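You operate a simulated robot arm through the tools that you are given. There is no shell and no other tool.

You run a simulated robot arm. Do the job below in one go: nothing can be reset, and whatever is moved stays where it is left.

TASK
Peel the liner off the clamped black panel, then free the panel.
Fine: peel while the vice holds it; liner into the grey tray, panel on the bench between the vice and that tray.
Where things are to end (x, y in the base frame): black panel within 0.05 m of [0.56, -0.03].

It is judged by the outcome, as a careful person would: the job done as asked, and still so three seconds after it is handed in. It fails if anything else is knocked over, pushed out of place, dropped, spilled or broken.

THE ROBOT
A 7-joint arm with a two-finger parallel gripper, fixed in place. Base frame: the origin is at the foot of the arm, x ahead of it, y to its left, z up; the work surface is at about z = 0.8. Readings come in m, degrees, newtons and seconds.
With the tool pointing down near the work surface it reaches from about 0.24 to 0.68 m from the base axis. Its first joint turns from -66.0 to 66.0 degrees. Payload 2.4 kg.
The tool frame sits at the grasp point between the pads (the TCP): z along the fingers, y along the line on which they close. The tips reach 0.03 m beyond it. The gripper opens to 0.094 m. The fingers are 0.028 m wide and 0.01 m thick; the gripper's body (0.05 by 0.096 m) begins 0.055 m behind the TCP.
Orientation is that of the tool frame in the base frame, as a unit quaternion [w, x, y, z]. With the fingers straight down and closing along the base's y, the tool's x points along the base's -x, its y along +y and its z along -z.

THE INTERFACE
- The arm moves only by the tool apply_moves. Its arguments are lists of equal length, an entry for each row: "slide": the shift along the tool's x, y, z in m, a list of three; "delta_rot": the turn, a rotation vector about the tool's x, y, z in rad, a list of three. In form: {"slide": [[dx, dy, dz], ...], "delta_rot": [[rx, ry, rz], ...]}. A call has 1 to 20 rows; each row is the pose to reach, as a shift and turn from the pose commanded when the call began, along the tool's axes at that moment. "grip" is the opening in per cent of the stroke, from 0 (shut) to 100 (fully open), set as the call begins (left out, the last holds). Each row takes 0.2 s and may step no farther than 0.05 m and 8.6 degrees from the row before; otherwise, or with a gripper value out of range, the whole call is refused. Where a pose cannot be reached the arm comes as near as it can. A force on the tool above 40 N (or 10 N above the force at the start of the call, whichever is more), or a blocked arm, ends the call early, and 0.2 s more pass. Each finger travels about 0.153 m/s and halts on what it meets, pressing with about 28 N; the grip force reading is that of the motor and also rises with nothing between the fingers. The clock runs only during rows and for 0.2 s after the last one: add rows that repeat a pose to give the fingers time. The reply holds the time, the measured pose of the TCP, the force on the tool along the base axes, the opening and the grip force, in the units named above and with some noise, with the torque about the TCP (base axes, N m) and any sound that the robot's microphone picked up.
- Cameras (640 x 400 px; columns grow to the right, rows downward): "scene" is fixed at [0.038, 0.4691, 1.4565]; the picture's right is [-0.79, -0.62, 0.00], its down [-0.29, 0.37, -0.88] and it looks along [0.55, -0.70, -0.47] (base axes); focal length 324 px, centre (320, 200). "wrist" rides on the gripper at [0.076, 0.014, -0.103] in the tool frame; the picture's right is [-0.18, 0.98, 0.00], its down [-0.75, -0.14, -0.64] and it looks along [-0.63, -0.12, 0.77] (tool axes); focal length 243 px, centre (320, 200). There is no depth. A picture from a camera that has moved, and an enlarged one, comes with that camera's place and axes in the base frame and with its lens.
- get_image(camera): a new picture of that camera. It takes no simulated time.
- enlarge(camera, box): a new picture of the part [left, top, right, bottom] of that camera's present view, enlarged. It takes no simulated time.
- sign_off(): hands the job in; it is judged then, once.

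Nothing tells you positions but the pictures and the camera data. Unless the task says otherwise, let go and move clear before handing in.

The tools are called by a JSON object that holds its "api" and its "payload". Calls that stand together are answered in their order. apply_moves: Moves the arm, as the interface text tells. Its arguments: {"type":"object","properties":{"slide":{"type":"array"},"delta_rot":{"type":"array"},"grip":{"type":"number"}},"required":["slide","delta_rot"]} The other tools are called the same way: get_image (camera) takes a picture; enlarge (camera, box) takes an enlarged picture of a part of a camera's view; sign_off () hands the job in.

At the start:

```text
t: 0.0
position: [0.4114, -0.0803, 1.1878]
tool_rot: [0.0, 0.0, 1.0, 0.0]
ft_force: [-0.9, 0.6, -0.3]
torque: [0.01, 0.01, 0.0]
opening: 0.0941
grasp_force: 0.1
```

scene: 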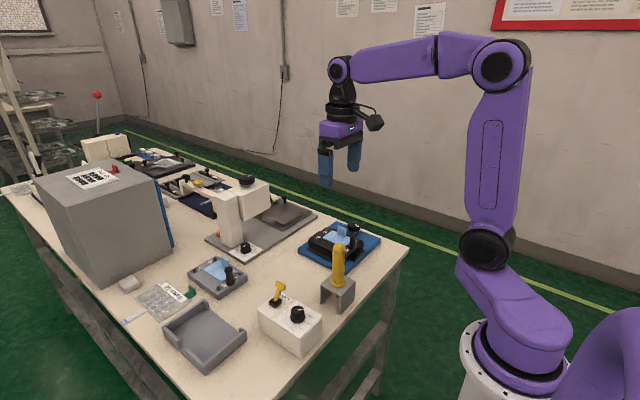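
wrist: 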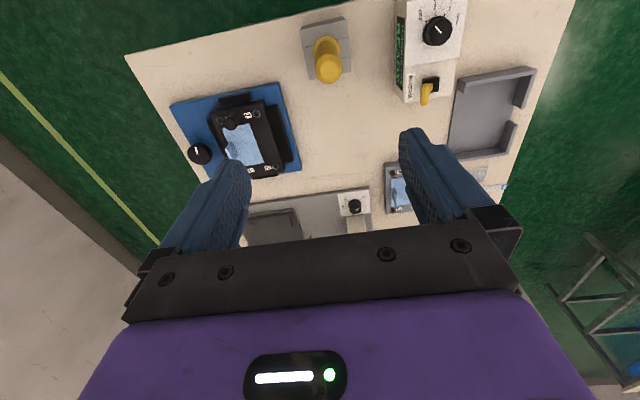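

I see a bench with several fixtures: a blue-based vice holding a black panel with a bluish liner, a grey tray, a control box, and other items. I'll look closer at each before moving.

{"api": "enlarge", "payload": {"camera": "scene", "box": [280, 200, 420, 290]}}

{"api": "enlarge", "payload": {"camera": "scene", "box": [100, 230, 380, 400]}}

{"api": "enlarge", "payload": {"camera": "wrist", "box": [150, 60, 350, 190]}}

{"api": "enlarge", "payload": {"camera": "wrist", "box": [280, 0, 580, 220]}}

```text
4.44 times, centred on (350, 245) of scene
camera zoom: at [0.038, 0.4691, 1.4565], right [-0.79, -0.62, 0.0], down [-0.29, 0.37, -0.88], along [0.55, -0.7, -0.47], focal length 1438 px, centre (187, 0)
```

zoom: 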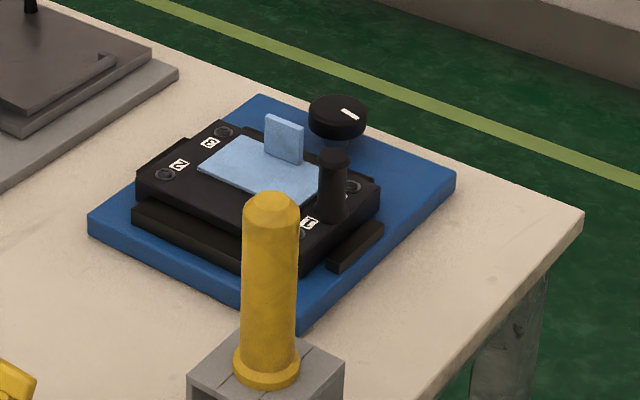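

```text
2.29 times, centred on (240, 315) of scene
camera zoom: at [0.038, 0.4691, 1.4565], right [-0.79, -0.62, 0.0], down [-0.29, 0.37, -0.88], along [0.55, -0.7, -0.47], focal length 740 px, centre (503, -63)
```

zoom: 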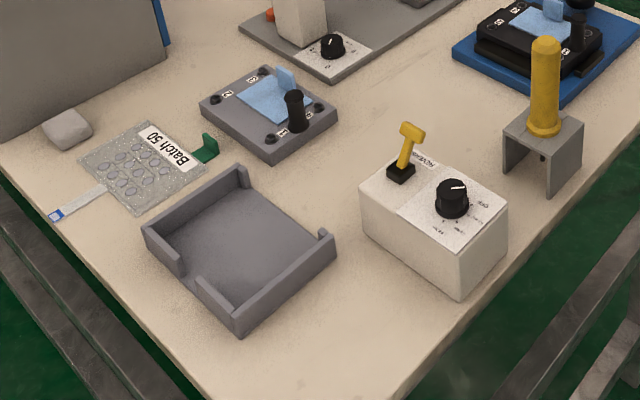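

```text
3.08 times, centred on (250, 125) of wrist
camera zoom: at [0.3362, -0.0684, 1.291], right [0.18, 0.98, 0.0], down [0.75, -0.14, 0.64], along [0.63, -0.12, -0.77], focal length 746 px, centre (535, 431)
```

zoom: 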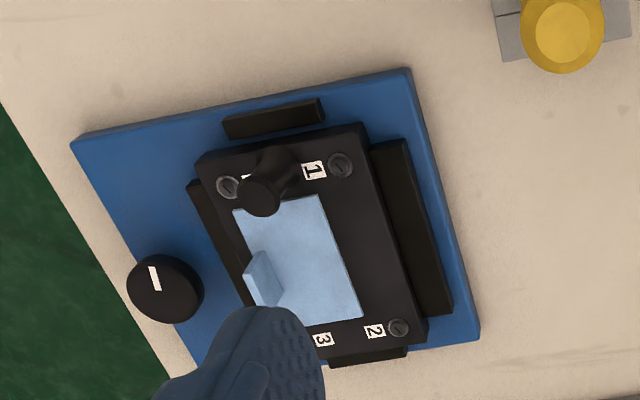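

```text
1.82 times, centred on (430, 110) of wrist
camera zoom: at [0.3362, -0.0684, 1.291], right [0.18, 0.98, 0.0], down [0.75, -0.14, 0.64], along [0.63, -0.12, -0.77], focal length 441 px, centre (120, 364)
```

zoom: 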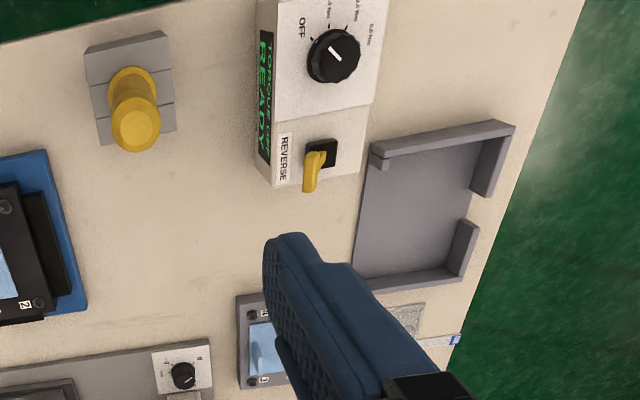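

The black panel is in the blue-based vice at about (0.53, -0.25), with an upright tab on its light-blue liner, a post, and a vice knob near (0.52, -0.34). The tray is near (0.58, 0.22). I'll move over the vice to look at it closely.

{"api": "apply_moves", "payload": {"slide": [[0, -0.04, 0], [0, -0.08, 0], [0, -0.12, 0], [0, -0.147, 0.02], [0, -0.147, 0.06], [0, -0.147, 0.1], [0, -0.147, 0.14], [0, -0.147, 0.17], [0, -0.147, 0.17]], "delta_rot": [[0, 0, 0], [0, 0, 0], [0, 0, 0], [0, 0, 0], [0, 0, 0], [0, 0, 0], [0, 0, 0], [0, 0, 0], [0, 0, 0]]}}

{"api": "get_image", "payload": {"camera": "wrist"}}

{"api": "get_image", "payload": {"camera": "scene"}}

```text
t: 2.0
position: [0.4121, -0.2267, 1.0144]
tool_rot: [0.0, 0.0, 1.0, 0.0]
ft_force: [0.2, 0.9, 0.5]
torque: [0.03, 0.02, 0.02]
opening: 0.0939
grasp_force: 0.0
```

```text
taken
camera wrist: at [0.3362, -0.2131, 1.1178], right [0.18, 0.98, 0.0], down [0.75, -0.14, 0.64], along [0.63, -0.12, -0.77], focal length 243 px, centre (320, 200)
```

wrist: 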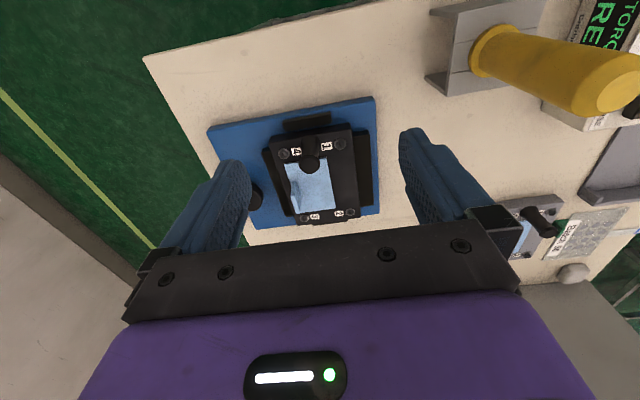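

```text
taken
```

scene: 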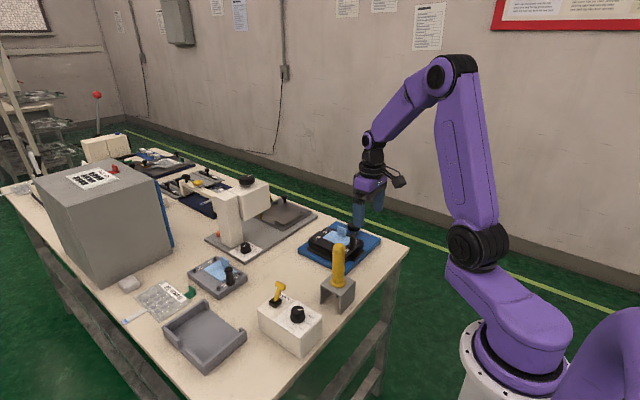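

{"api": "enlarge", "payload": {"camera": "wrist", "box": [200, 90, 400, 240]}}

{"api": "enlarge", "payload": {"camera": "wrist", "box": [260, 110, 370, 230]}}

```text
2.67 times, centred on (300, 165) of wrist
camera zoom: at [0.3362, -0.2131, 1.1178], right [0.18, 0.98, 0.0], down [0.75, -0.14, 0.64], along [0.63, -0.12, -0.77], focal length 647 px, centre (373, 293)
```

zoom: 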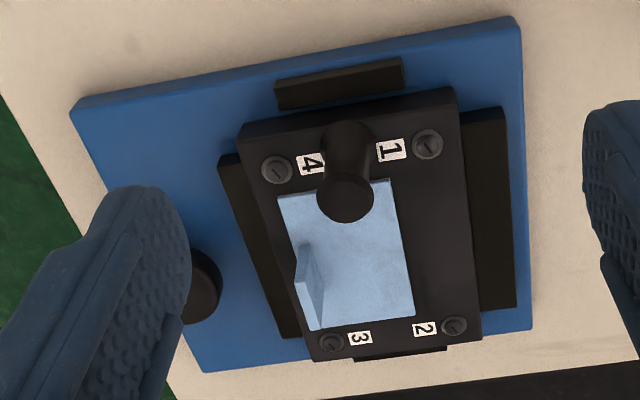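

```text
3.33 times, centred on (315, 170) of wrist
camera zoom: at [0.3362, -0.2131, 1.1178], right [0.18, 0.98, 0.0], down [0.75, -0.14, 0.64], along [0.63, -0.12, -0.77], focal length 809 px, centre (337, 300)
```

zoom: 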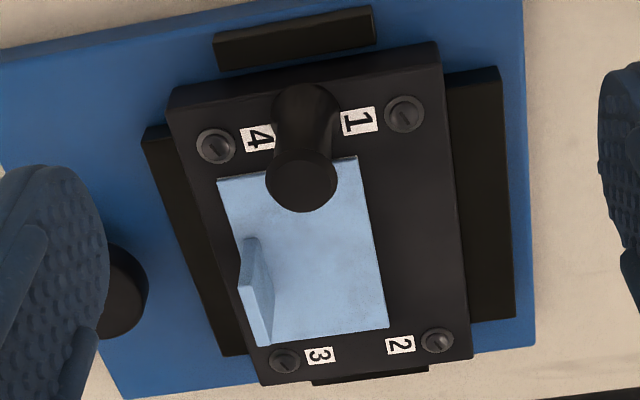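

{"api": "enlarge", "payload": {"camera": "wrist", "box": [280, 150, 340, 220]}}

{"api": "enlarge", "payload": {"camera": "scene", "box": [300, 215, 370, 265]}}

```text
5.71 times, centred on (310, 185) of wrist
camera zoom: at [0.3362, -0.2131, 1.1178], right [0.18, 0.98, 0.0], down [0.75, -0.14, 0.64], along [0.63, -0.12, -0.77], focal length 1386 px, centre (377, 286)
```

zoom: 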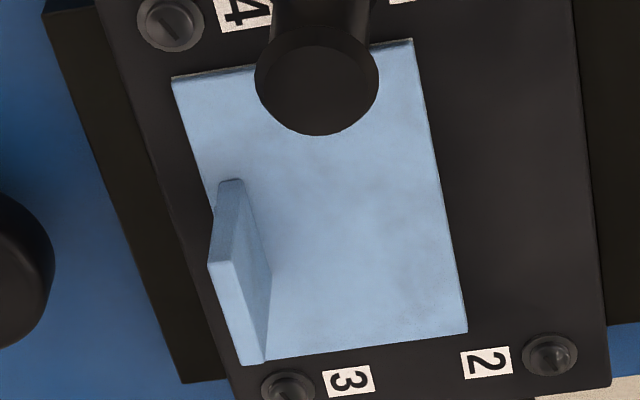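

```text
8.00 times, centred on (335, 240) of scene
camera zoom: at [0.038, 0.4691, 1.4565], right [-0.79, -0.62, 0.0], down [-0.29, 0.37, -0.88], along [0.55, -0.7, -0.47], focal length 2589 px, centre (200, -120)
```

zoom: 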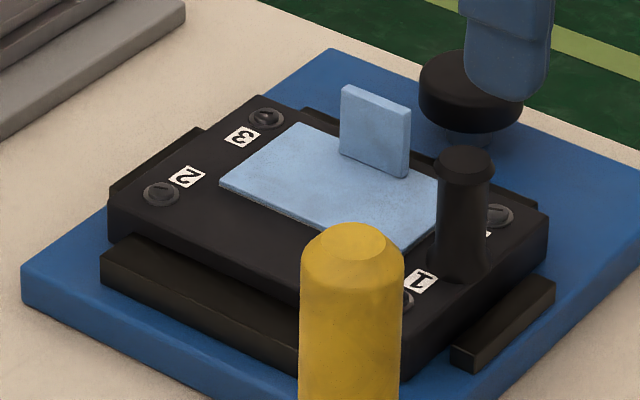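

The liner tab stands upright along the liner's -y edge at about x 0.535, y -0.283, from z 0.847 to 0.878. The pads already close along y, so I'll part-close the gripper, hover over the tab and check the alignment.

{"api": "apply_moves", "payload": {"slide": [[-0.03, -0.014, 0.0], [-0.07, -0.03, 0.0], [-0.1, -0.045, 0.01], [-0.123, -0.056, 0.03], [-0.123, -0.056, 0.05], [-0.123, -0.056, 0.05]], "delta_rot": [[0, 0, 0], [0, 0, 0], [0, 0, 0], [0, 0, 0], [0, 0, 0], [0, 0, 0]], "grip": 42}}

{"api": "get_image", "payload": {"camera": "wrist"}}

{"api": "enlarge", "payload": {"camera": "scene", "box": [280, 180, 420, 280]}}

```text
t: 3.4
position: [0.5329, -0.2863, 0.9678]
tool_rot: [0.0, 0.0, 1.0, 0.0]
ft_force: [-0.1, -0.2, -0.6]
torque: [0.03, -0.02, -0.02]
opening: 0.0396
grasp_force: 0.2
```

```text
taken
camera wrist: at [0.4589, -0.2719, 1.0709], right [0.18, 0.98, 0.0], down [0.75, -0.14, 0.64], along [0.63, -0.12, -0.77], focal length 243 px, centre (320, 200)
```

wrist: 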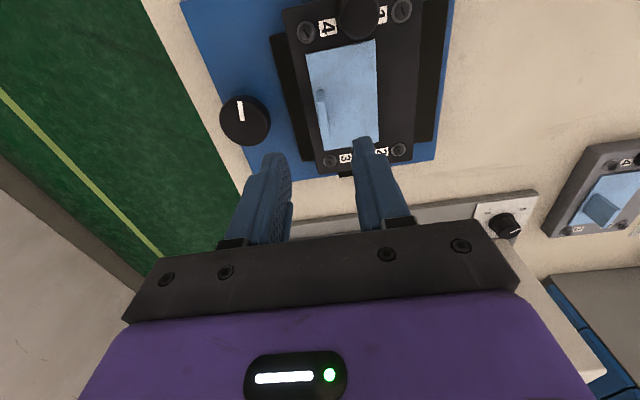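

```text
4.00 times, centred on (350, 230) of scene
camera zoom: at [0.038, 0.4691, 1.4565], right [-0.79, -0.62, 0.0], down [-0.29, 0.37, -0.88], along [0.55, -0.7, -0.47], focal length 1294 px, centre (200, 80)
```

zoom: 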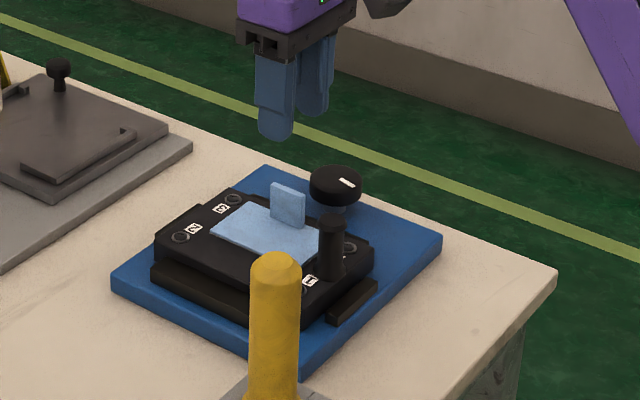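

{"api": "enlarge", "payload": {"camera": "wrist", "box": [210, 0, 450, 190]}}

{"api": "enlarge", "payload": {"camera": "wrist", "box": [290, 60, 350, 130]}}

```text
2.11 times, centred on (330, 95) of wrist
camera zoom: at [0.4589, -0.2719, 1.0709], right [0.18, 0.98, 0.0], down [0.75, -0.14, 0.64], along [0.63, -0.12, -0.77], focal length 511 px, centre (299, 421)
```

zoom: 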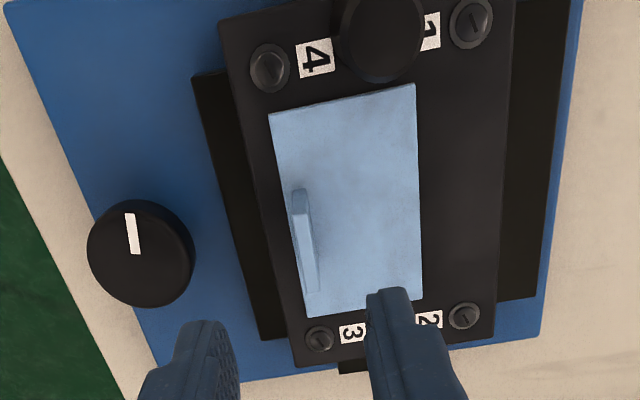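

```text
5.71 times, centred on (320, 95) of wrist
camera zoom: at [0.4589, -0.2719, 1.0709], right [0.18, 0.98, 0.0], down [0.75, -0.14, 0.64], along [0.63, -0.12, -0.77], focal length 1386 px, centre (320, 800)
```

zoom: 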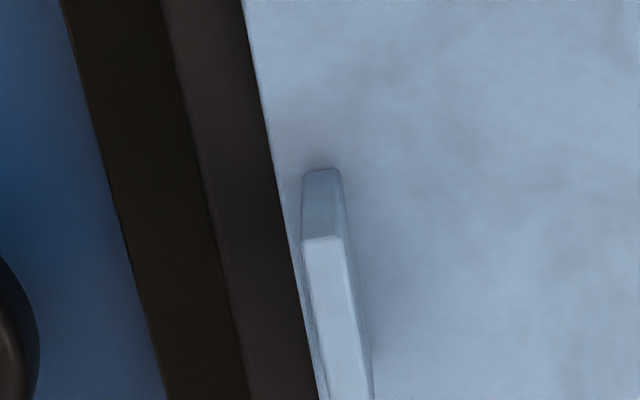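

The gripper is centred on the tab in x (0.535) and needs about 3 mm more in +y. I'll lower it so the fingertips stop about 5 mm above the panel, with one finger on each side of the tab.

{"api": "apply_moves", "payload": {"slide": [[0, 0.003, 0.02], [0, 0.003, 0.045], [0, 0.003, 0.065], [0, 0.003, 0.078], [0, 0.003, 0.085], [0, 0.003, 0.085]], "delta_rot": [[0, 0, 0], [0, 0, 0], [0, 0, 0], [0, 0, 0], [0, 0, 0], [0, 0, 0]]}}

{"api": "enlarge", "payload": {"camera": "scene", "box": [290, 190, 390, 270]}}

{"api": "get_image", "payload": {"camera": "wrist"}}

```text
t: 4.8
position: [0.5355, -0.2833, 0.8832]
tool_rot: [0.0, 0.0, 1.0, -0.001]
ft_force: [0.1, 0.6, -0.1]
torque: [0.02, -0.01, -0.02]
opening: 0.0395
grasp_force: 0.1
```

```text
5.00 times, centred on (340, 230) of scene
camera zoom: at [0.038, 0.4691, 1.4565], right [-0.79, -0.62, 0.0], down [-0.29, 0.37, -0.88], along [0.55, -0.7, -0.47], focal length 1618 px, centre (220, 50)
```

zoom: 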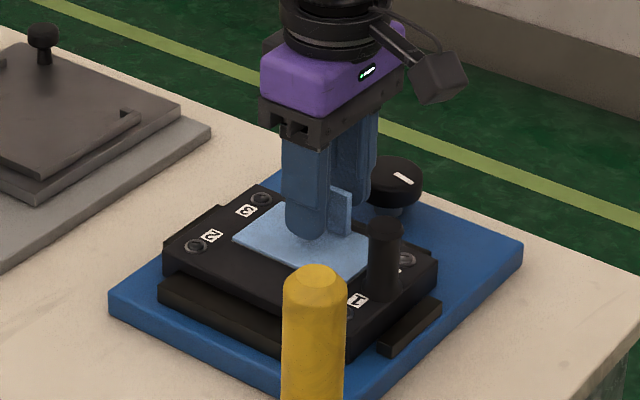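

```text
taken
camera wrist: at [0.4605, -0.2689, 0.9863], right [0.18, 0.98, 0.0], down [0.75, -0.14, 0.64], along [0.63, -0.12, -0.77], focal length 243 px, centre (320, 200)
```

wrist: 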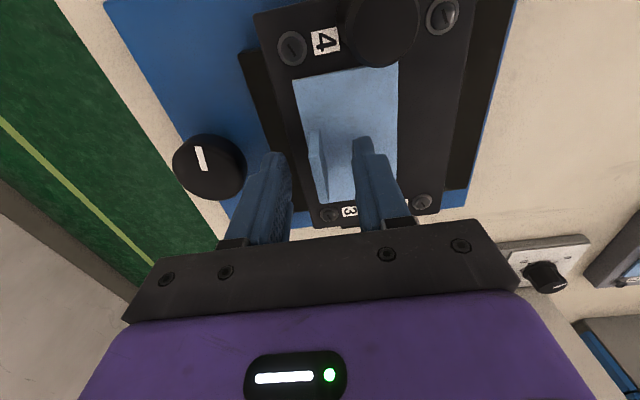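

The fingers straddle the tab, and the tips are clear of the panel. I'll close on the tab without moving the arm.

{"api": "apply_moves", "payload": {"slide": [[0, 0, 0], [0, 0, 0], [0, 0, 0], [0, 0, 0]], "delta_rot": [[0, 0, 0], [0, 0, 0], [0, 0, 0], [0, 0, 0]], "grip": 0}}

{"api": "get_image", "payload": {"camera": "wrist"}}

```text
t: 5.8
position: [0.5357, -0.2832, 0.8843]
tool_rot: [0.0, 0.0, 1.0, 0.0]
ft_force: [1.0, -1.6, 2.0]
torque: [0.01, -0.01, 0.0]
opening: 0.0047
grasp_force: 27.8
```

```text
taken
camera wrist: at [0.4605, -0.269, 0.9865], right [0.18, 0.98, 0.0], down [0.75, -0.14, 0.64], along [0.63, -0.12, -0.77], focal length 243 px, centre (320, 200)
```

wrist: 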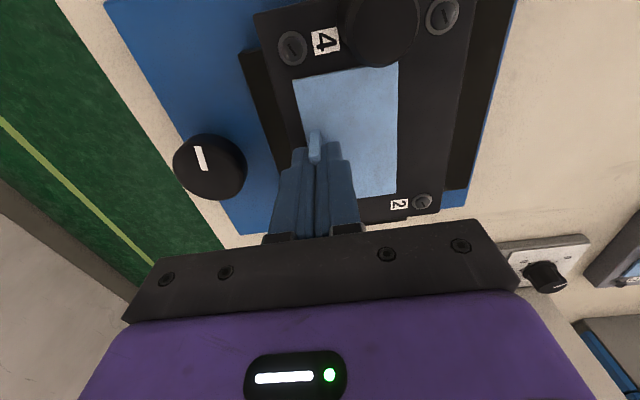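

The tab is held at 4.7 mm with full grip force. I'll start peeling with a small slow lift that folds the tab back over the liner (+y), and watch the force.

{"api": "apply_moves", "payload": {"slide": [[0, 0.001, -0.001], [0, 0.002, -0.003], [0, 0.003, -0.005], [0, 0.003, -0.005]], "delta_rot": [[0, 0, 0], [0, 0, 0], [0, 0, 0], [0, 0, 0]]}}

{"api": "enlarge", "payload": {"camera": "scene", "box": [290, 190, 390, 270]}}

{"api": "enlarge", "payload": {"camera": "wrist", "box": [220, 20, 460, 220]}}

```text
t: 6.8
position: [0.5345, -0.2801, 0.8878]
tool_rot: [0.0, 0.0, 1.0, 0.0]
ft_force: [0.3, 0.0, 1.0]
torque: [0.01, -0.03, 0.01]
opening: 0.0046
grasp_force: 28.1
heard: snap
```

```text
5.00 times, centred on (340, 230) of scene
camera zoom: at [0.038, 0.4691, 1.4565], right [-0.79, -0.62, 0.0], down [-0.29, 0.37, -0.88], along [0.55, -0.7, -0.47], focal length 1618 px, centre (220, 50)
```

zoom: 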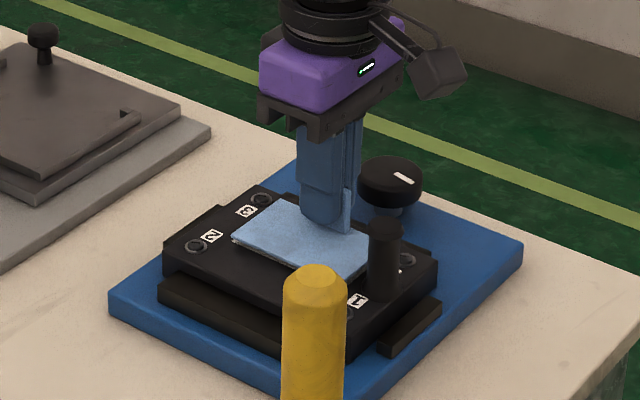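

```text
2.00 times, centred on (340, 120) of wrist
camera zoom: at [0.4594, -0.2661, 0.991], right [0.18, 0.98, 0.0], down [0.75, -0.14, 0.64], along [0.63, -0.12, -0.77], focal length 485 px, centre (280, 360)
```

zoom: 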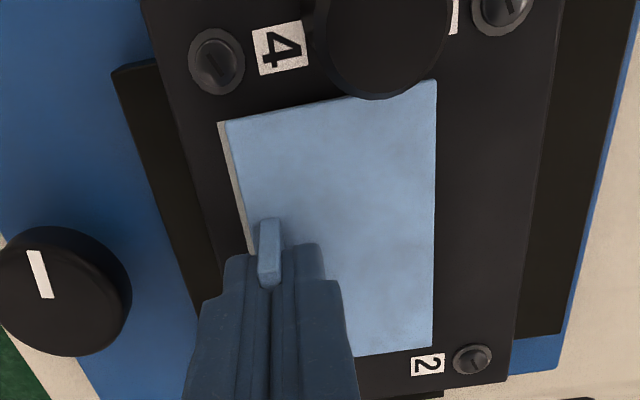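

A snap was heard and the force has dropped to almost zero, so the liner seems to have come free and risen about 5 mm. I'll ease it away from the post in +x and lift straight up.

{"api": "apply_moves", "payload": {"slide": [[-0.004, 0.0, -0.004], [-0.008, 0.0, -0.012], [-0.01, 0.0, -0.025], [-0.01, 0.0, -0.045], [-0.01, 0.0, -0.07], [-0.01, 0.0, -0.1], [-0.01, 0.0, -0.1]], "delta_rot": [[0, 0, 0], [0, 0, 0], [0, 0, 0], [0, 0, 0], [0, 0, 0], [0, 0, 0], [0, 0, 0]]}}

{"api": "enlarge", "payload": {"camera": "scene", "box": [270, 140, 410, 280]}}

{"api": "get_image", "payload": {"camera": "wrist"}}

```text
t: 8.4
position: [0.5445, -0.2806, 0.9872]
tool_rot: [-0.001, 0.0, 1.0, 0.001]
ft_force: [-0.5, -0.3, -0.1]
torque: [-0.01, 0.01, -0.02]
opening: 0.0046
grasp_force: 28.2
```

```text
2.86 times, centred on (340, 210) of scene
camera zoom: at [0.038, 0.4691, 1.4565], right [-0.79, -0.62, 0.0], down [-0.29, 0.37, -0.88], along [0.55, -0.7, -0.47], focal length 925 px, centre (263, 171)
```

zoom: 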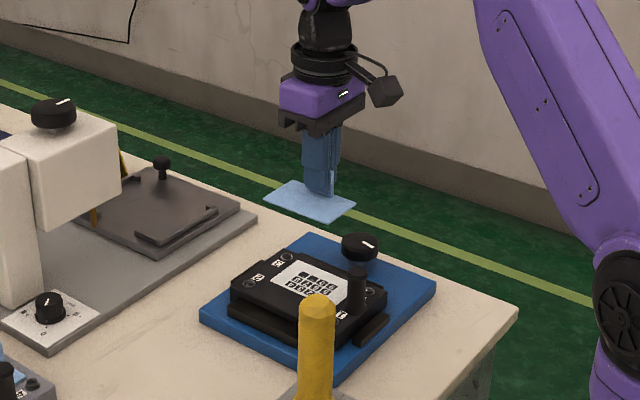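

```text
taken
camera wrist: at [0.4694, -0.2674, 1.0912], right [0.18, 0.98, 0.0], down [0.75, -0.14, 0.64], along [0.63, -0.12, -0.77], focal length 243 px, centre (320, 200)
```

wrist: 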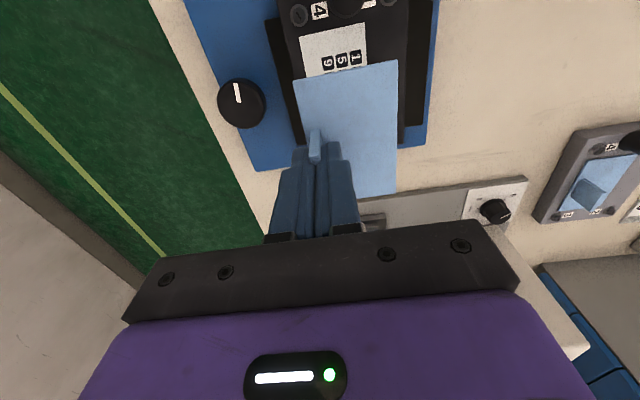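

The liner is off and the keypad label underneath looks intact. I'll carry the liner high across to the grey tray and check alignment before lowering it.

{"api": "apply_moves", "payload": {"slide": [[0, 0, -0.03], [0, 0.01, -0.06], [0, 0.04, -0.09], [-0.003, 0.08, -0.1], [-0.006, 0.12, -0.1], [-0.009, 0.16, -0.1], [-0.012, 0.2, -0.1], [-0.015, 0.24, -0.1], [-0.018, 0.28, -0.1], [-0.021, 0.32, -0.1], [-0.024, 0.36, -0.1], [-0.026, 0.4, -0.1], [-0.028, 0.44, -0.1], [-0.0285, 0.47, -0.1], [-0.0285, 0.4875, -0.1], [-0.0285, 0.4875, -0.1], [-0.0285, 0.4875, -0.1]], "delta_rot": [[0, 0, 0], [0, 0, 0], [0, 0, 0], [0, 0, 0], [0, 0, 0], [0, 0, 0], [0, 0, 0], [0, 0, 0], [0, 0, 0], [0, 0, 0], [0, 0, 0], [0, 0, 0], [0, 0, 0], [0, 0, 0], [0, 0, 0], [0, 0, 0], [0, 0, 0]]}}

{"api": "get_image", "payload": {"camera": "wrist"}}

{"api": "get_image", "payload": {"camera": "scene"}}

```text
t: 12.0
position: [0.5726, 0.2075, 1.0868]
tool_rot: [0.0, 0.0, 1.0, 0.0]
ft_force: [0.5, -1.0, 0.2]
torque: [0.01, -0.02, -0.03]
opening: 0.0043
grasp_force: 27.9
```

```text
taken
camera wrist: at [0.4979, 0.2213, 1.19], right [0.18, 0.98, 0.0], down [0.75, -0.14, 0.64], along [0.63, -0.12, -0.77], focal length 243 px, centre (320, 200)
```

wrist: 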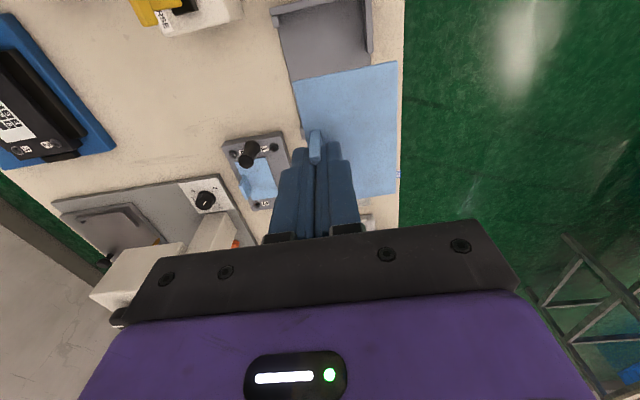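

```text
taken
```

scene: 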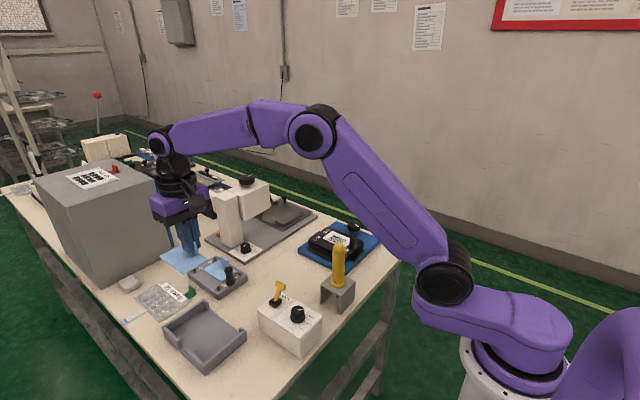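

{"api": "enlarge", "payload": {"camera": "wrist", "box": [220, 0, 460, 200]}}

{"api": "enlarge", "payload": {"camera": "scene", "box": [110, 210, 270, 390]}}

```text
2.00 times, centred on (340, 100) of wrist
camera zoom: at [0.4979, 0.2213, 1.19], right [0.18, 0.98, 0.0], down [0.75, -0.14, 0.64], along [0.63, -0.12, -0.77], focal length 485 px, centre (280, 400)
```

zoom: 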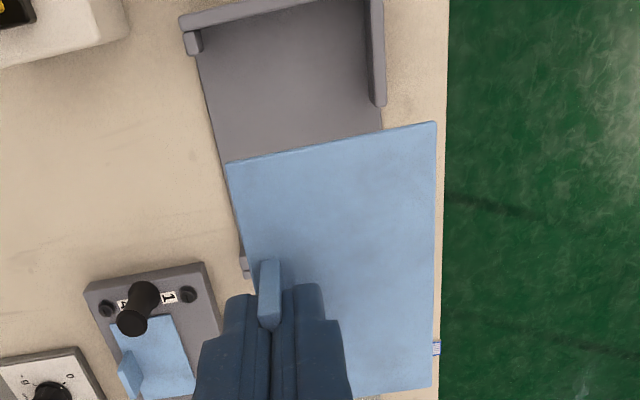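

```text
2.22 times, centred on (190, 300) of scene
camera zoom: at [0.038, 0.4691, 1.4565], right [-0.79, -0.62, 0.0], down [-0.29, 0.37, -0.88], along [0.55, -0.7, -0.47], focal length 719 px, centre (609, -22)
```

zoom: 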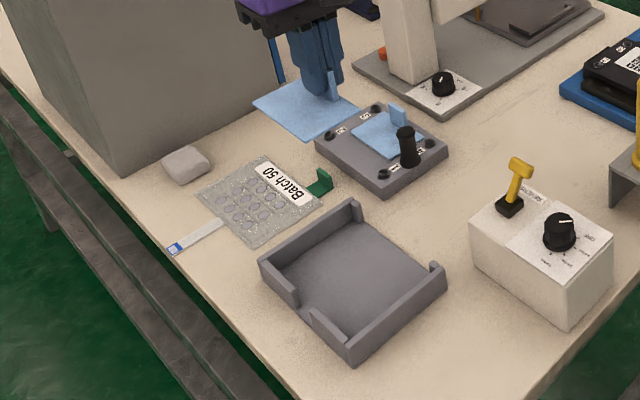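

The tray is centred near (0.575, 0.22), and the liner (about 0.09 × 0.05 m) sits above its interior. I'll lower it to just above the floor.

{"api": "apply_moves", "payload": {"slide": [[0, 0, 0.04], [0, 0, 0.08], [0, 0, 0.12], [0, 0, 0.16], [0, 0, 0.19], [0, 0, 0.21], [0, 0, 0.222], [0, 0, 0.228], [0, 0, 0.228]], "delta_rot": [[0, 0, 0], [0, 0, 0], [0, 0, 0], [0, 0, 0], [0, 0, 0], [0, 0, 0], [0, 0, 0], [0, 0, 0], [0, 0, 0]]}}

{"api": "enlarge", "payload": {"camera": "scene", "box": [130, 230, 290, 390]}}

{"api": "get_image", "payload": {"camera": "wrist"}}

```text
t: 14.0
position: [0.5737, 0.2082, 0.8591]
tool_rot: [0.0, 0.0, 1.0, 0.0]
ft_force: [0.1, -1.4, -0.3]
torque: [0.05, 0.0, 0.01]
opening: 0.0045
grasp_force: 27.9
```

```text
2.50 times, centred on (210, 310) of scene
camera zoom: at [0.038, 0.4691, 1.4565], right [-0.79, -0.62, 0.0], down [-0.29, 0.37, -0.88], along [0.55, -0.7, -0.47], focal length 809 px, centre (595, -75)
```

zoom: 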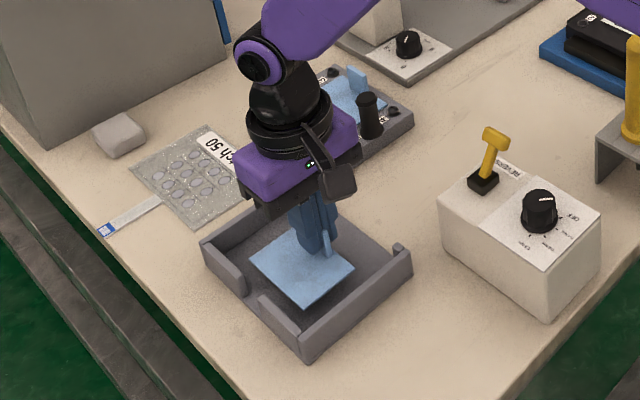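

```text
taken
camera wrist: at [0.4986, 0.2215, 0.9631], right [0.18, 0.98, 0.0], down [0.75, -0.14, 0.64], along [0.63, -0.12, -0.77], focal length 243 px, centre (320, 200)
```

wrist: 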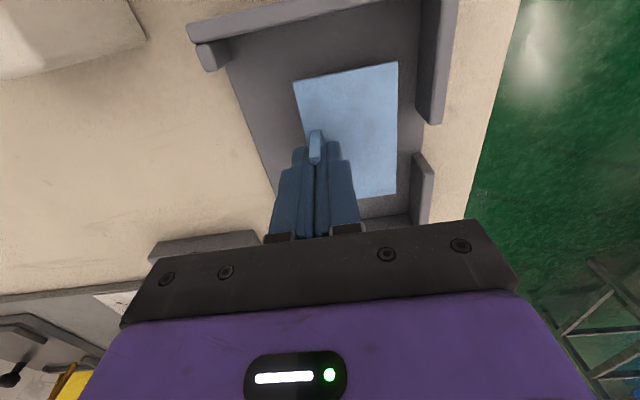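

The liner is inside the tray outline, about 1.5 cm above the floor. I'll lower it gently in small steps until it touches.

{"api": "apply_moves", "payload": {"slide": [[0, 0, 0.004], [0, 0, 0.008], [0, 0, 0.011], [0, 0, 0.012], [0, 0, 0.012]], "delta_rot": [[0, 0, 0], [0, 0, 0], [0, 0, 0], [0, 0, 0], [0, 0, 0]]}}

{"api": "enlarge", "payload": {"camera": "scene", "box": [170, 270, 250, 370]}}

```text
t: 15.2
position: [0.5759, 0.2077, 0.8479]
tool_rot: [0.0, 0.0, 1.0, 0.001]
ft_force: [0.4, 0.1, 0.2]
torque: [0.0, -0.02, 0.0]
opening: 0.0045
grasp_force: 28.3
```

```text
4.00 times, centred on (210, 320) of scene
camera zoom: at [0.038, 0.4691, 1.4565], right [-0.79, -0.62, 0.0], down [-0.29, 0.37, -0.88], along [0.55, -0.7, -0.47], focal length 1294 px, centre (760, -280)
```

zoom: 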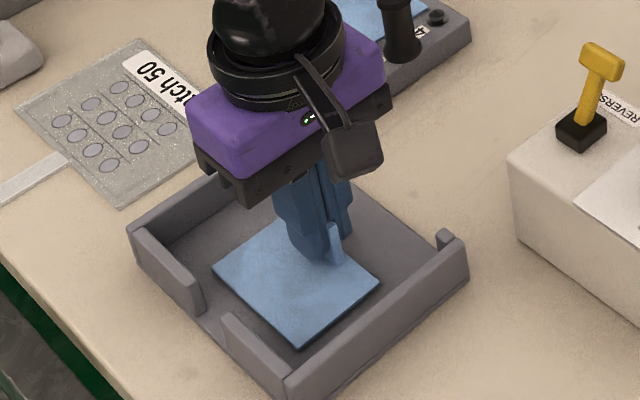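

{"api": "apply_moves", "payload": {"slide": [[0, 0, 0.001], [0, 0, 0.002], [0, 0, 0.003], [0, 0, 0.003]], "delta_rot": [[0, 0, 0], [0, 0, 0], [0, 0, 0], [0, 0, 0]]}}

{"api": "enlarge", "payload": {"camera": "scene", "box": [180, 290, 240, 370]}}

```text
t: 16.2
position: [0.5733, 0.2061, 0.8452]
tool_rot: [-0.001, 0.0, 1.0, 0.0]
ft_force: [-0.7, -1.3, 2.0]
torque: [-0.03, -0.02, -0.01]
opening: 0.0046
grasp_force: 27.8
```

```text
5.00 times, centred on (210, 330) of scene
camera zoom: at [0.0379, 0.469, 1.4565], right [-0.79, -0.62, 0.0], down [-0.29, 0.37, -0.88], along [0.55, -0.7, -0.47], focal length 1618 px, centre (870, -450)
```

zoom: 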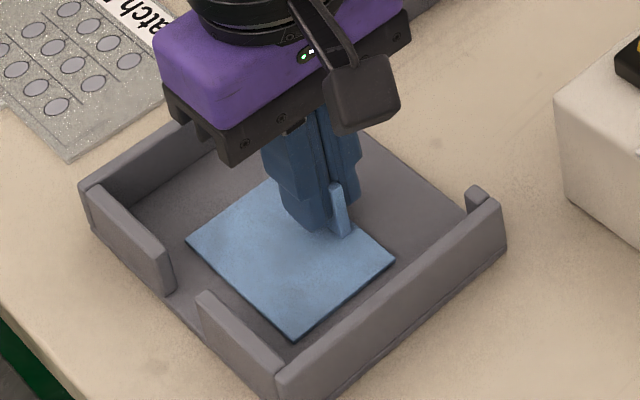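

The vertical force is up slightly, so the liner is about touching the floor. One more millimetre or two will confirm it.

{"api": "apply_moves", "payload": {"slide": [[0, 0, 0.001], [0, 0, 0.002], [0, 0, 0.002]], "delta_rot": [[0, 0, 0], [0, 0, 0], [0, 0, 0]]}}

```text
t: 17.0
position: [0.575, 0.207, 0.8439]
tool_rot: [0.002, 0.001, 1.0, 0.0]
ft_force: [-7.6, -6.0, 30.4]
torque: [-0.04, 0.57, 0.13]
opening: 0.0043
grasp_force: 27.9
```

That is firm contact at 30 N. I'll back off by about 1.5 mm to unload it, then open slightly to release.

{"api": "apply_moves", "payload": {"slide": [[0, 0, -0.001], [0, 0, -0.0018], [0, 0, -0.0018]], "delta_rot": [[0, 0, 0], [0, 0, 0], [0, 0, 0]]}}

{"api": "apply_moves", "payload": {"slide": [[0, 0, 0], [0, 0, 0], [0, 0, 0]], "delta_rot": [[0, 0, 0], [0, 0, 0], [0, 0, 0]], "grip": 18}}

{"api": "get_image", "payload": {"camera": "wrist"}}

{"api": "enlarge", "payload": {"camera": "scene", "box": [150, 250, 270, 370]}}

```text
t: 17.8
position: [0.5729, 0.2087, 0.8461]
tool_rot: [0.0, 0.0, 1.0, 0.0]
ft_force: [5.1, -1.9, 7.5]
torque: [-0.01, -0.39, -0.07]
opening: 0.0044
grasp_force: 28.2
```

```text
t: 18.6
position: [0.5722, 0.209, 0.8436]
tool_rot: [0.0, 0.0, 1.0, 0.0]
ft_force: [-0.1, 0.4, 0.1]
torque: [-0.02, 0.02, 0.01]
opening: 0.0169
grasp_force: 0.0
```

```text
taken
camera wrist: at [0.4973, 0.2225, 0.9481], right [0.18, 0.98, 0.0], down [0.75, -0.14, 0.64], along [0.63, -0.12, -0.77], focal length 243 px, centre (320, 200)
```

wrist: 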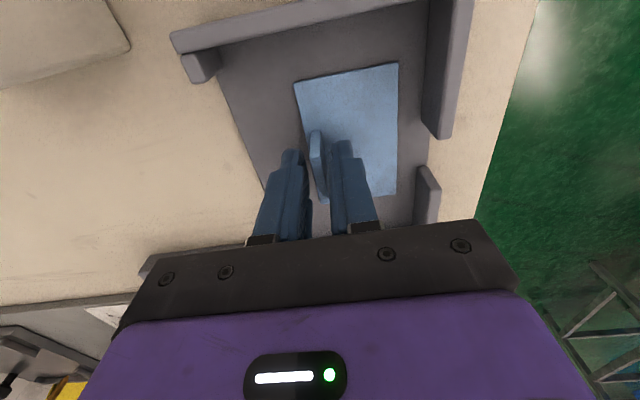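

```text
3.33 times, centred on (210, 310) of scene
camera zoom: at [0.038, 0.4691, 1.4565], right [-0.79, -0.62, 0.0], down [-0.29, 0.37, -0.88], along [0.55, -0.7, -0.47], focal length 1079 px, centre (687, -167)
```

zoom: 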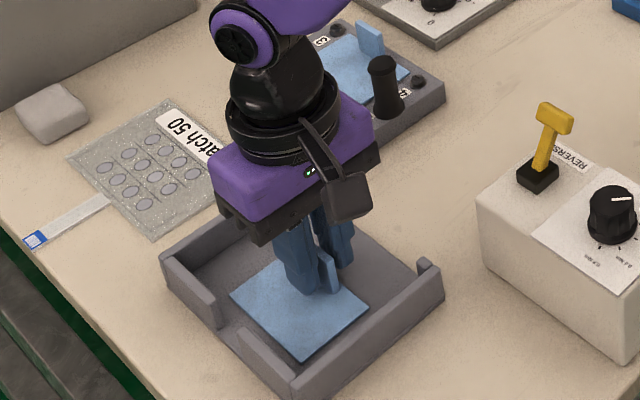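

The liner is released and lying flat in the tray. I'll rise straight up, go back to the vice and inspect its knob.

{"api": "apply_moves", "payload": {"slide": [[0, 0, -0.02], [0, 0, -0.05], [0, 0, -0.09], [0, 0, -0.13], [0, 0, -0.17], [0, 0, -0.21], [0, 0, -0.24], [0, 0, -0.24]], "delta_rot": [[0, 0, 0], [0, 0, 0], [0, 0, 0], [0, 0, 0], [0, 0, 0], [0, 0, 0], [0, 0, 0], [0, 0, 0]]}}

{"api": "apply_moves", "payload": {"slide": [[0, -0.04, 0], [0, -0.085, 0], [0, -0.13, 0], [0.005, -0.175, 0], [0.01, -0.22, 0], [0.02, -0.265, 0], [0.03, -0.31, 0], [0.045, -0.355, 0], [0.06, -0.4, 0], [0.08, -0.44, 0], [0.1, -0.48, 0.01], [0.11, -0.51, 0.03], [0.115, -0.525, 0.05], [0.118, -0.53, 0.07], [0.118, -0.53, 0.08], [0.118, -0.53, 0.08]], "delta_rot": [[0, 0, 0], [0, 0, 0], [0, 0, 0], [0, 0, 0], [0, 0, 0], [0, 0, 0], [0, 0, 0], [0, 0, 0], [0, 0, 0], [0, 0, 0], [0, 0, 0], [0, 0, 0], [0, 0, 0], [0, 0, 0], [0, 0, 0], [0, 0, 0]]}}

{"api": "get_image", "payload": {"camera": "wrist"}}

{"api": "get_image", "payload": {"camera": "scene"}}

```text
t: 20.4
position: [0.5754, 0.2071, 1.0873]
tool_rot: [0.0, 0.001, 1.0, 0.0]
ft_force: [0.3, 0.2, 0.8]
torque: [0.02, -0.02, 0.0]
opening: 0.017
grasp_force: 0.0
```

```text
t: 23.8
position: [0.4558, -0.3214, 1.0062]
tool_rot: [0.0, 0.0, 1.0, 0.0]
ft_force: [0.1, 0.8, 0.5]
torque: [0.04, 0.02, 0.0]
opening: 0.0169
grasp_force: 0.1
```

```text
taken
camera wrist: at [0.3802, -0.3073, 1.1075], right [0.18, 0.98, 0.0], down [0.75, -0.14, 0.64], along [0.63, -0.12, -0.77], focal length 243 px, centre (320, 200)
```

wrist: 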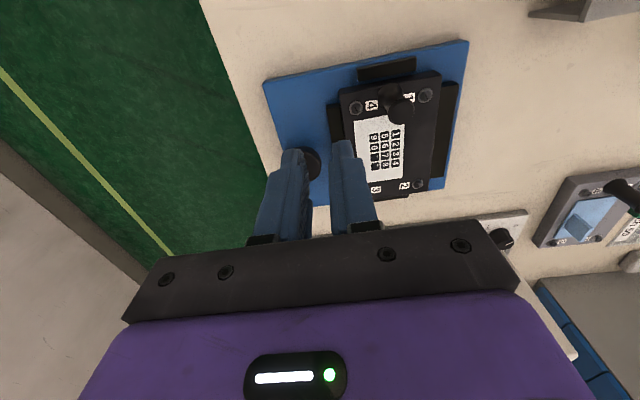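

```text
taken
```

scene: 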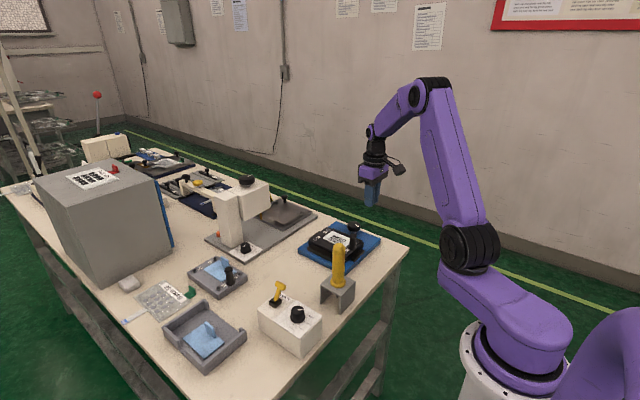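

The liner is in the tray and the keypad panel is still in the vice. My fingers hide the vice knob, so I'll move to directly above it for a clear view.

{"api": "apply_moves", "payload": {"slide": [[-0.03, -0.01, 0], [-0.06, -0.02, 0], [-0.074, -0.026, 0], [-0.074, -0.026, 0]], "delta_rot": [[0, 0, 0], [0, 0, 0], [0, 0, 0], [0, 0, 0]]}}

{"api": "get_image", "payload": {"camera": "wrist"}}

{"api": "enlarge", "payload": {"camera": "wrist", "box": [240, 40, 400, 150]}}

{"api": "enlarge", "payload": {"camera": "scene", "box": [300, 210, 390, 270]}}

```text
t: 24.8
position: [0.5298, -0.3512, 1.0046]
tool_rot: [0.0, 0.0, 1.0, 0.0]
ft_force: [-0.4, 0.4, 0.0]
torque: [-0.01, -0.02, -0.02]
opening: 0.0169
grasp_force: 0.0
```

```text
taken
camera wrist: at [0.4546, -0.3363, 1.1082], right [0.18, 0.98, 0.0], down [0.75, -0.14, 0.64], along [0.63, -0.12, -0.77], focal length 243 px, centre (320, 200)
```

wrist: 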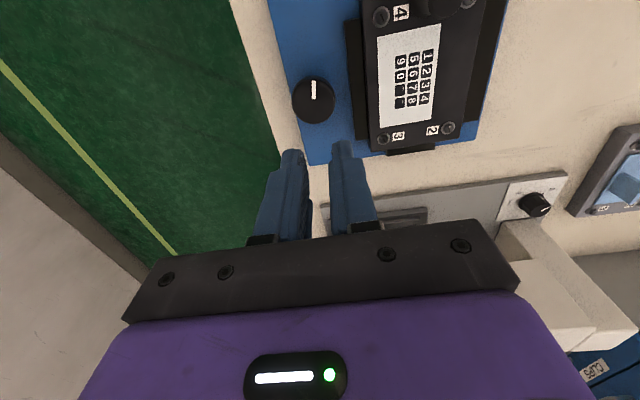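

```text
3.64 times, centred on (320, 95) of wrist
camera zoom: at [0.4546, -0.3363, 1.1082], right [0.18, 0.98, 0.0], down [0.75, -0.14, 0.64], along [0.63, -0.12, -0.77], focal length 882 px, centre (320, 582)
```

zoom: 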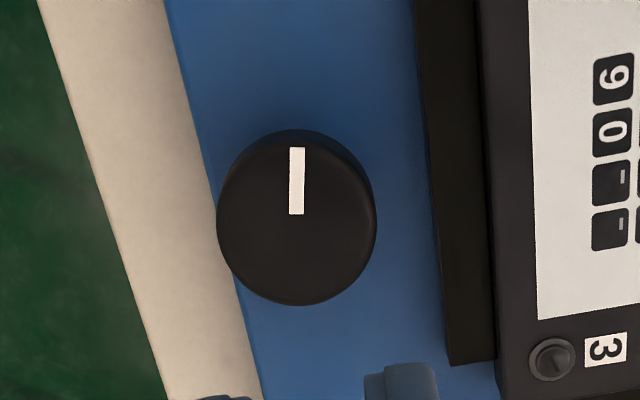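

```text
6.67 times, centred on (345, 240) of scene
camera zoom: at [0.038, 0.4691, 1.4565], right [-0.79, -0.62, 0.0], down [-0.29, 0.37, -0.88], along [0.55, -0.7, -0.47], focal length 2157 px, centre (153, -67)
```

zoom: 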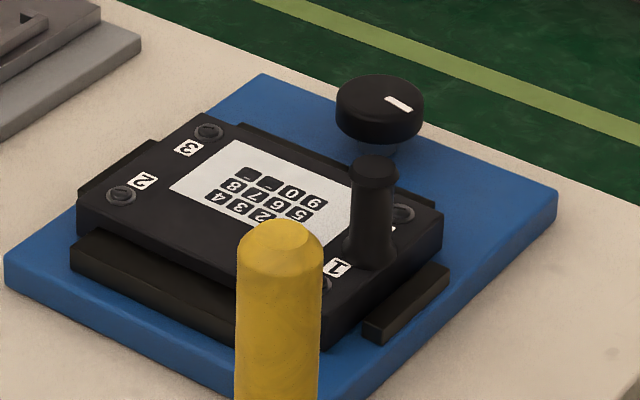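

The vice knob is centred near (0.534, -0.357) with its top at about z 0.853 and radius about 22 mm, and its pointer faces -x. I'll open to about 52 mm and hover just above it to check alignment.

{"api": "apply_moves", "payload": {"slide": [[-0.003, -0.006, 0.02], [-0.003, -0.006, 0.05], [-0.003, -0.006, 0.075], [-0.003, -0.006, 0.09], [-0.003, -0.006, 0.1], [-0.003, -0.006, 0.1]], "delta_rot": [[0, 0, 0], [0, 0, 0], [0, 0, 0], [0, 0, 0], [0, 0, 0], [0, 0, 0]], "grip": 56}}

{"api": "get_image", "payload": {"camera": "wrist"}}

{"api": "enlarge", "payload": {"camera": "scene", "box": [300, 180, 400, 260]}}

```text
t: 26.2
position: [0.5332, -0.354, 0.9036]
tool_rot: [0.0, 0.0, 1.0, 0.0]
ft_force: [-0.2, 0.1, 0.2]
torque: [-0.03, -0.02, 0.01]
opening: 0.0523
grasp_force: 0.0
```

```text
taken
camera wrist: at [0.4577, -0.3398, 1.0069], right [0.18, 0.98, 0.0], down [0.75, -0.14, 0.64], along [0.63, -0.12, -0.77], focal length 243 px, centre (320, 200)
```

wrist: 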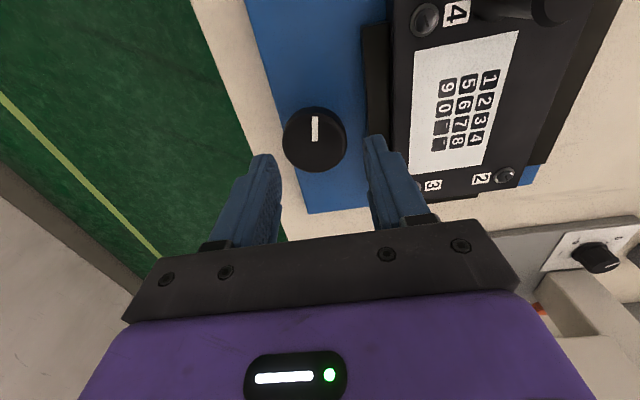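

```text
5.00 times, centred on (350, 220) of scene
camera zoom: at [0.038, 0.4691, 1.4565], right [-0.79, -0.62, 0.0], down [-0.29, 0.37, -0.88], along [0.55, -0.7, -0.47], focal length 1618 px, centre (170, 100)
```

zoom: 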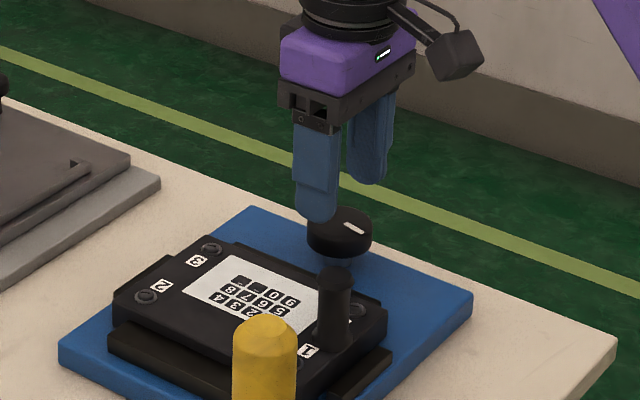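

{"api": "enlarge", "payload": {"camera": "wrist", "box": [260, 90, 420, 190]}}

```text
4.00 times, centred on (340, 140) of wrist
camera zoom: at [0.4577, -0.3398, 1.0069], right [0.18, 0.98, 0.0], down [0.75, -0.14, 0.64], along [0.63, -0.12, -0.77], focal length 970 px, centre (240, 440)
```

zoom: 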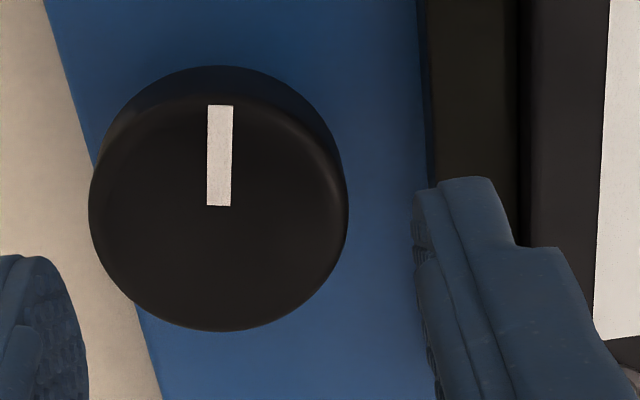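

The fingers straddle the knob with good clearance. I'll shift 4 mm in -y, lower around the knob cap and close on it.

{"api": "apply_moves", "payload": {"slide": [[0, -0.004, 0.01], [0, -0.004, 0.022], [0, -0.004, 0.032], [0, -0.004, 0.037], [0, -0.004, 0.037]], "delta_rot": [[0, 0, 0], [0, 0, 0], [0, 0, 0], [0, 0, 0], [0, 0, 0]]}}

{"api": "enlarge", "payload": {"camera": "scene", "box": [300, 190, 400, 260]}}

{"api": "enlarge", "payload": {"camera": "wrist", "box": [220, 80, 440, 230]}}

```text
t: 27.4
position: [0.5336, -0.358, 0.8681]
tool_rot: [-0.001, 0.0, 1.0, 0.0]
ft_force: [0.5, -0.2, 0.4]
torque: [-0.02, -0.05, 0.04]
opening: 0.0525
grasp_force: 0.1
```

```text
5.71 times, centred on (350, 225) of scene
camera zoom: at [0.038, 0.4691, 1.4565], right [-0.79, -0.62, 0.0], down [-0.29, 0.37, -0.88], along [0.55, -0.7, -0.47], focal length 1849 px, centre (149, 57)
```

zoom: 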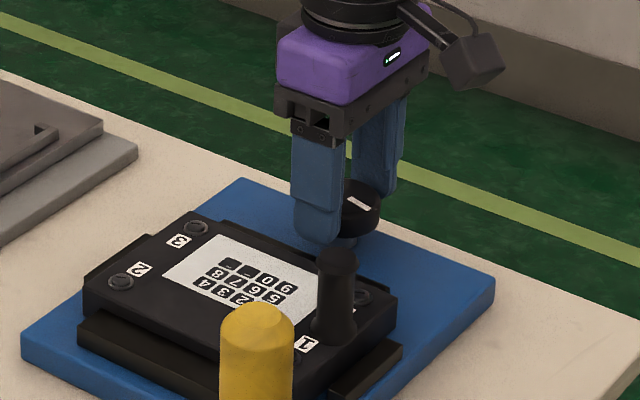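

```text
2.67 times, centred on (330, 155) of wrist
camera zoom: at [0.4577, -0.3443, 0.9716], right [0.18, 0.98, 0.0], down [0.75, -0.14, 0.64], along [0.63, -0.12, -0.77], focal length 647 px, centre (293, 320)
```

zoom: 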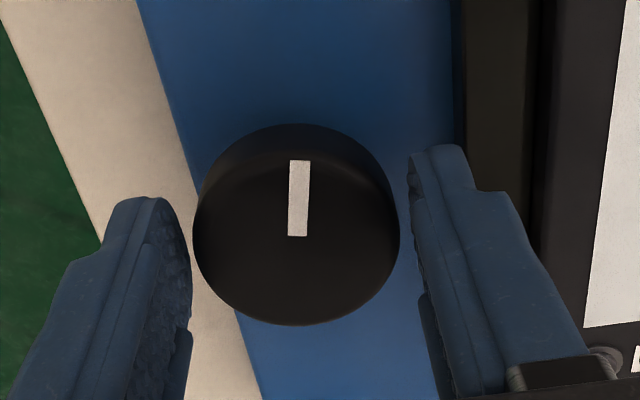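

Both fingers are beside the knob cap and nothing is touching. I'll close on it without moving the arm.

{"api": "apply_moves", "payload": {"slide": [[0, 0, 0], [0, 0, 0], [0, 0, 0]], "delta_rot": [[0, 0, 0], [0, 0, 0], [0, 0, 0]], "grip": 0}}

{"api": "enlarge", "payload": {"camera": "wrist", "box": [220, 80, 440, 230]}}

```text
t: 28.2
position: [0.5331, -0.3569, 0.8681]
tool_rot: [0.0, 0.0, 1.0, 0.0]
ft_force: [0.3, 0.9, 0.0]
torque: [0.07, -0.03, 0.01]
opening: 0.0451
grasp_force: 45.1
```

```text
2.67 times, centred on (330, 155) of wrist
camera zoom: at [0.4578, -0.3441, 0.9716], right [0.18, 0.98, 0.0], down [0.75, -0.14, 0.64], along [0.63, -0.12, -0.77], focal length 647 px, centre (293, 320)
```

zoom: 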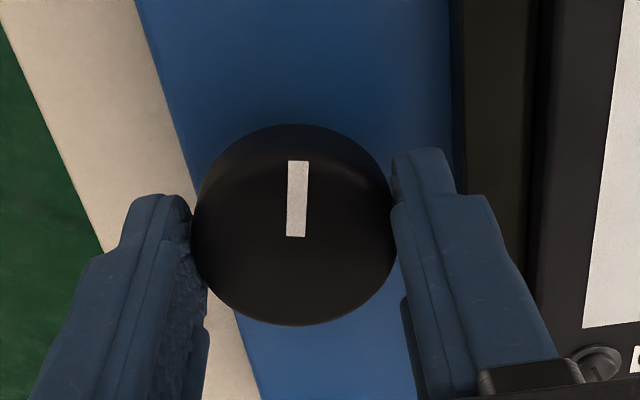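

The knob is gripped at 45 mm. I'll try a small counter-clockwise turn (seen from above) and watch the torque.

{"api": "apply_moves", "payload": {"slide": [[0, 0, 0], [0, 0, 0], [0, 0, 0], [0, 0, 0]], "delta_rot": [[0, 0, -0.08], [0, 0, -0.16], [0, 0, -0.24], [0, 0, -0.24]]}}

{"api": "enlarge", "payload": {"camera": "wrist", "box": [220, 0, 460, 230]}}

{"api": "enlarge", "payload": {"camera": "scene", "box": [290, 190, 400, 270]}}

```text
t: 29.2
position: [0.5333, -0.3591, 0.8685]
tool_rot: [0.0, -0.12, 0.993, 0.0]
ft_force: [7.0, -5.6, -5.0]
torque: [-0.23, -0.26, 0.01]
opening: 0.0453
grasp_force: 45.0
```

```text
1.74 times, centred on (340, 115) of wrist
camera zoom: at [0.4563, -0.3628, 0.9715], right [-0.06, 1.0, 0.0], down [0.76, 0.04, 0.64], along [0.64, 0.03, -0.77], focal length 422 px, centre (285, 348)
```

zoom: 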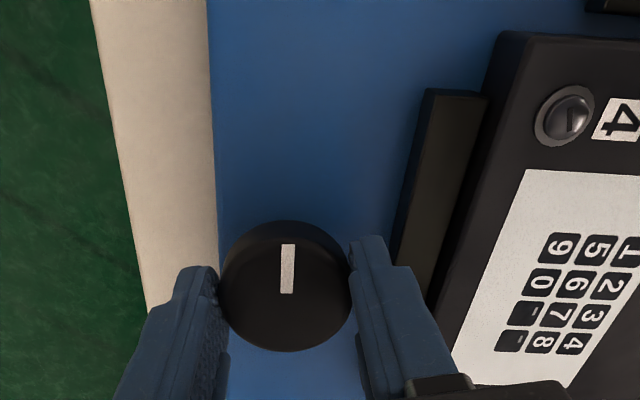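

```text
5.00 times, centred on (345, 230) of scene
camera zoom: at [0.0383, 0.4689, 1.4565], right [-0.79, -0.62, 0.0], down [-0.29, 0.37, -0.88], along [0.55, -0.69, -0.47], focal length 1618 px, centre (195, 50)
```

zoom: 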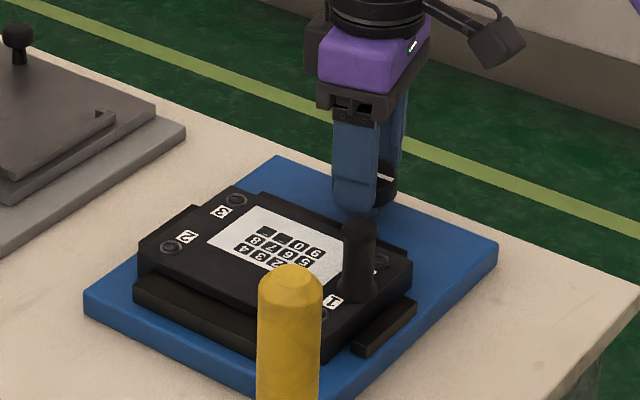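

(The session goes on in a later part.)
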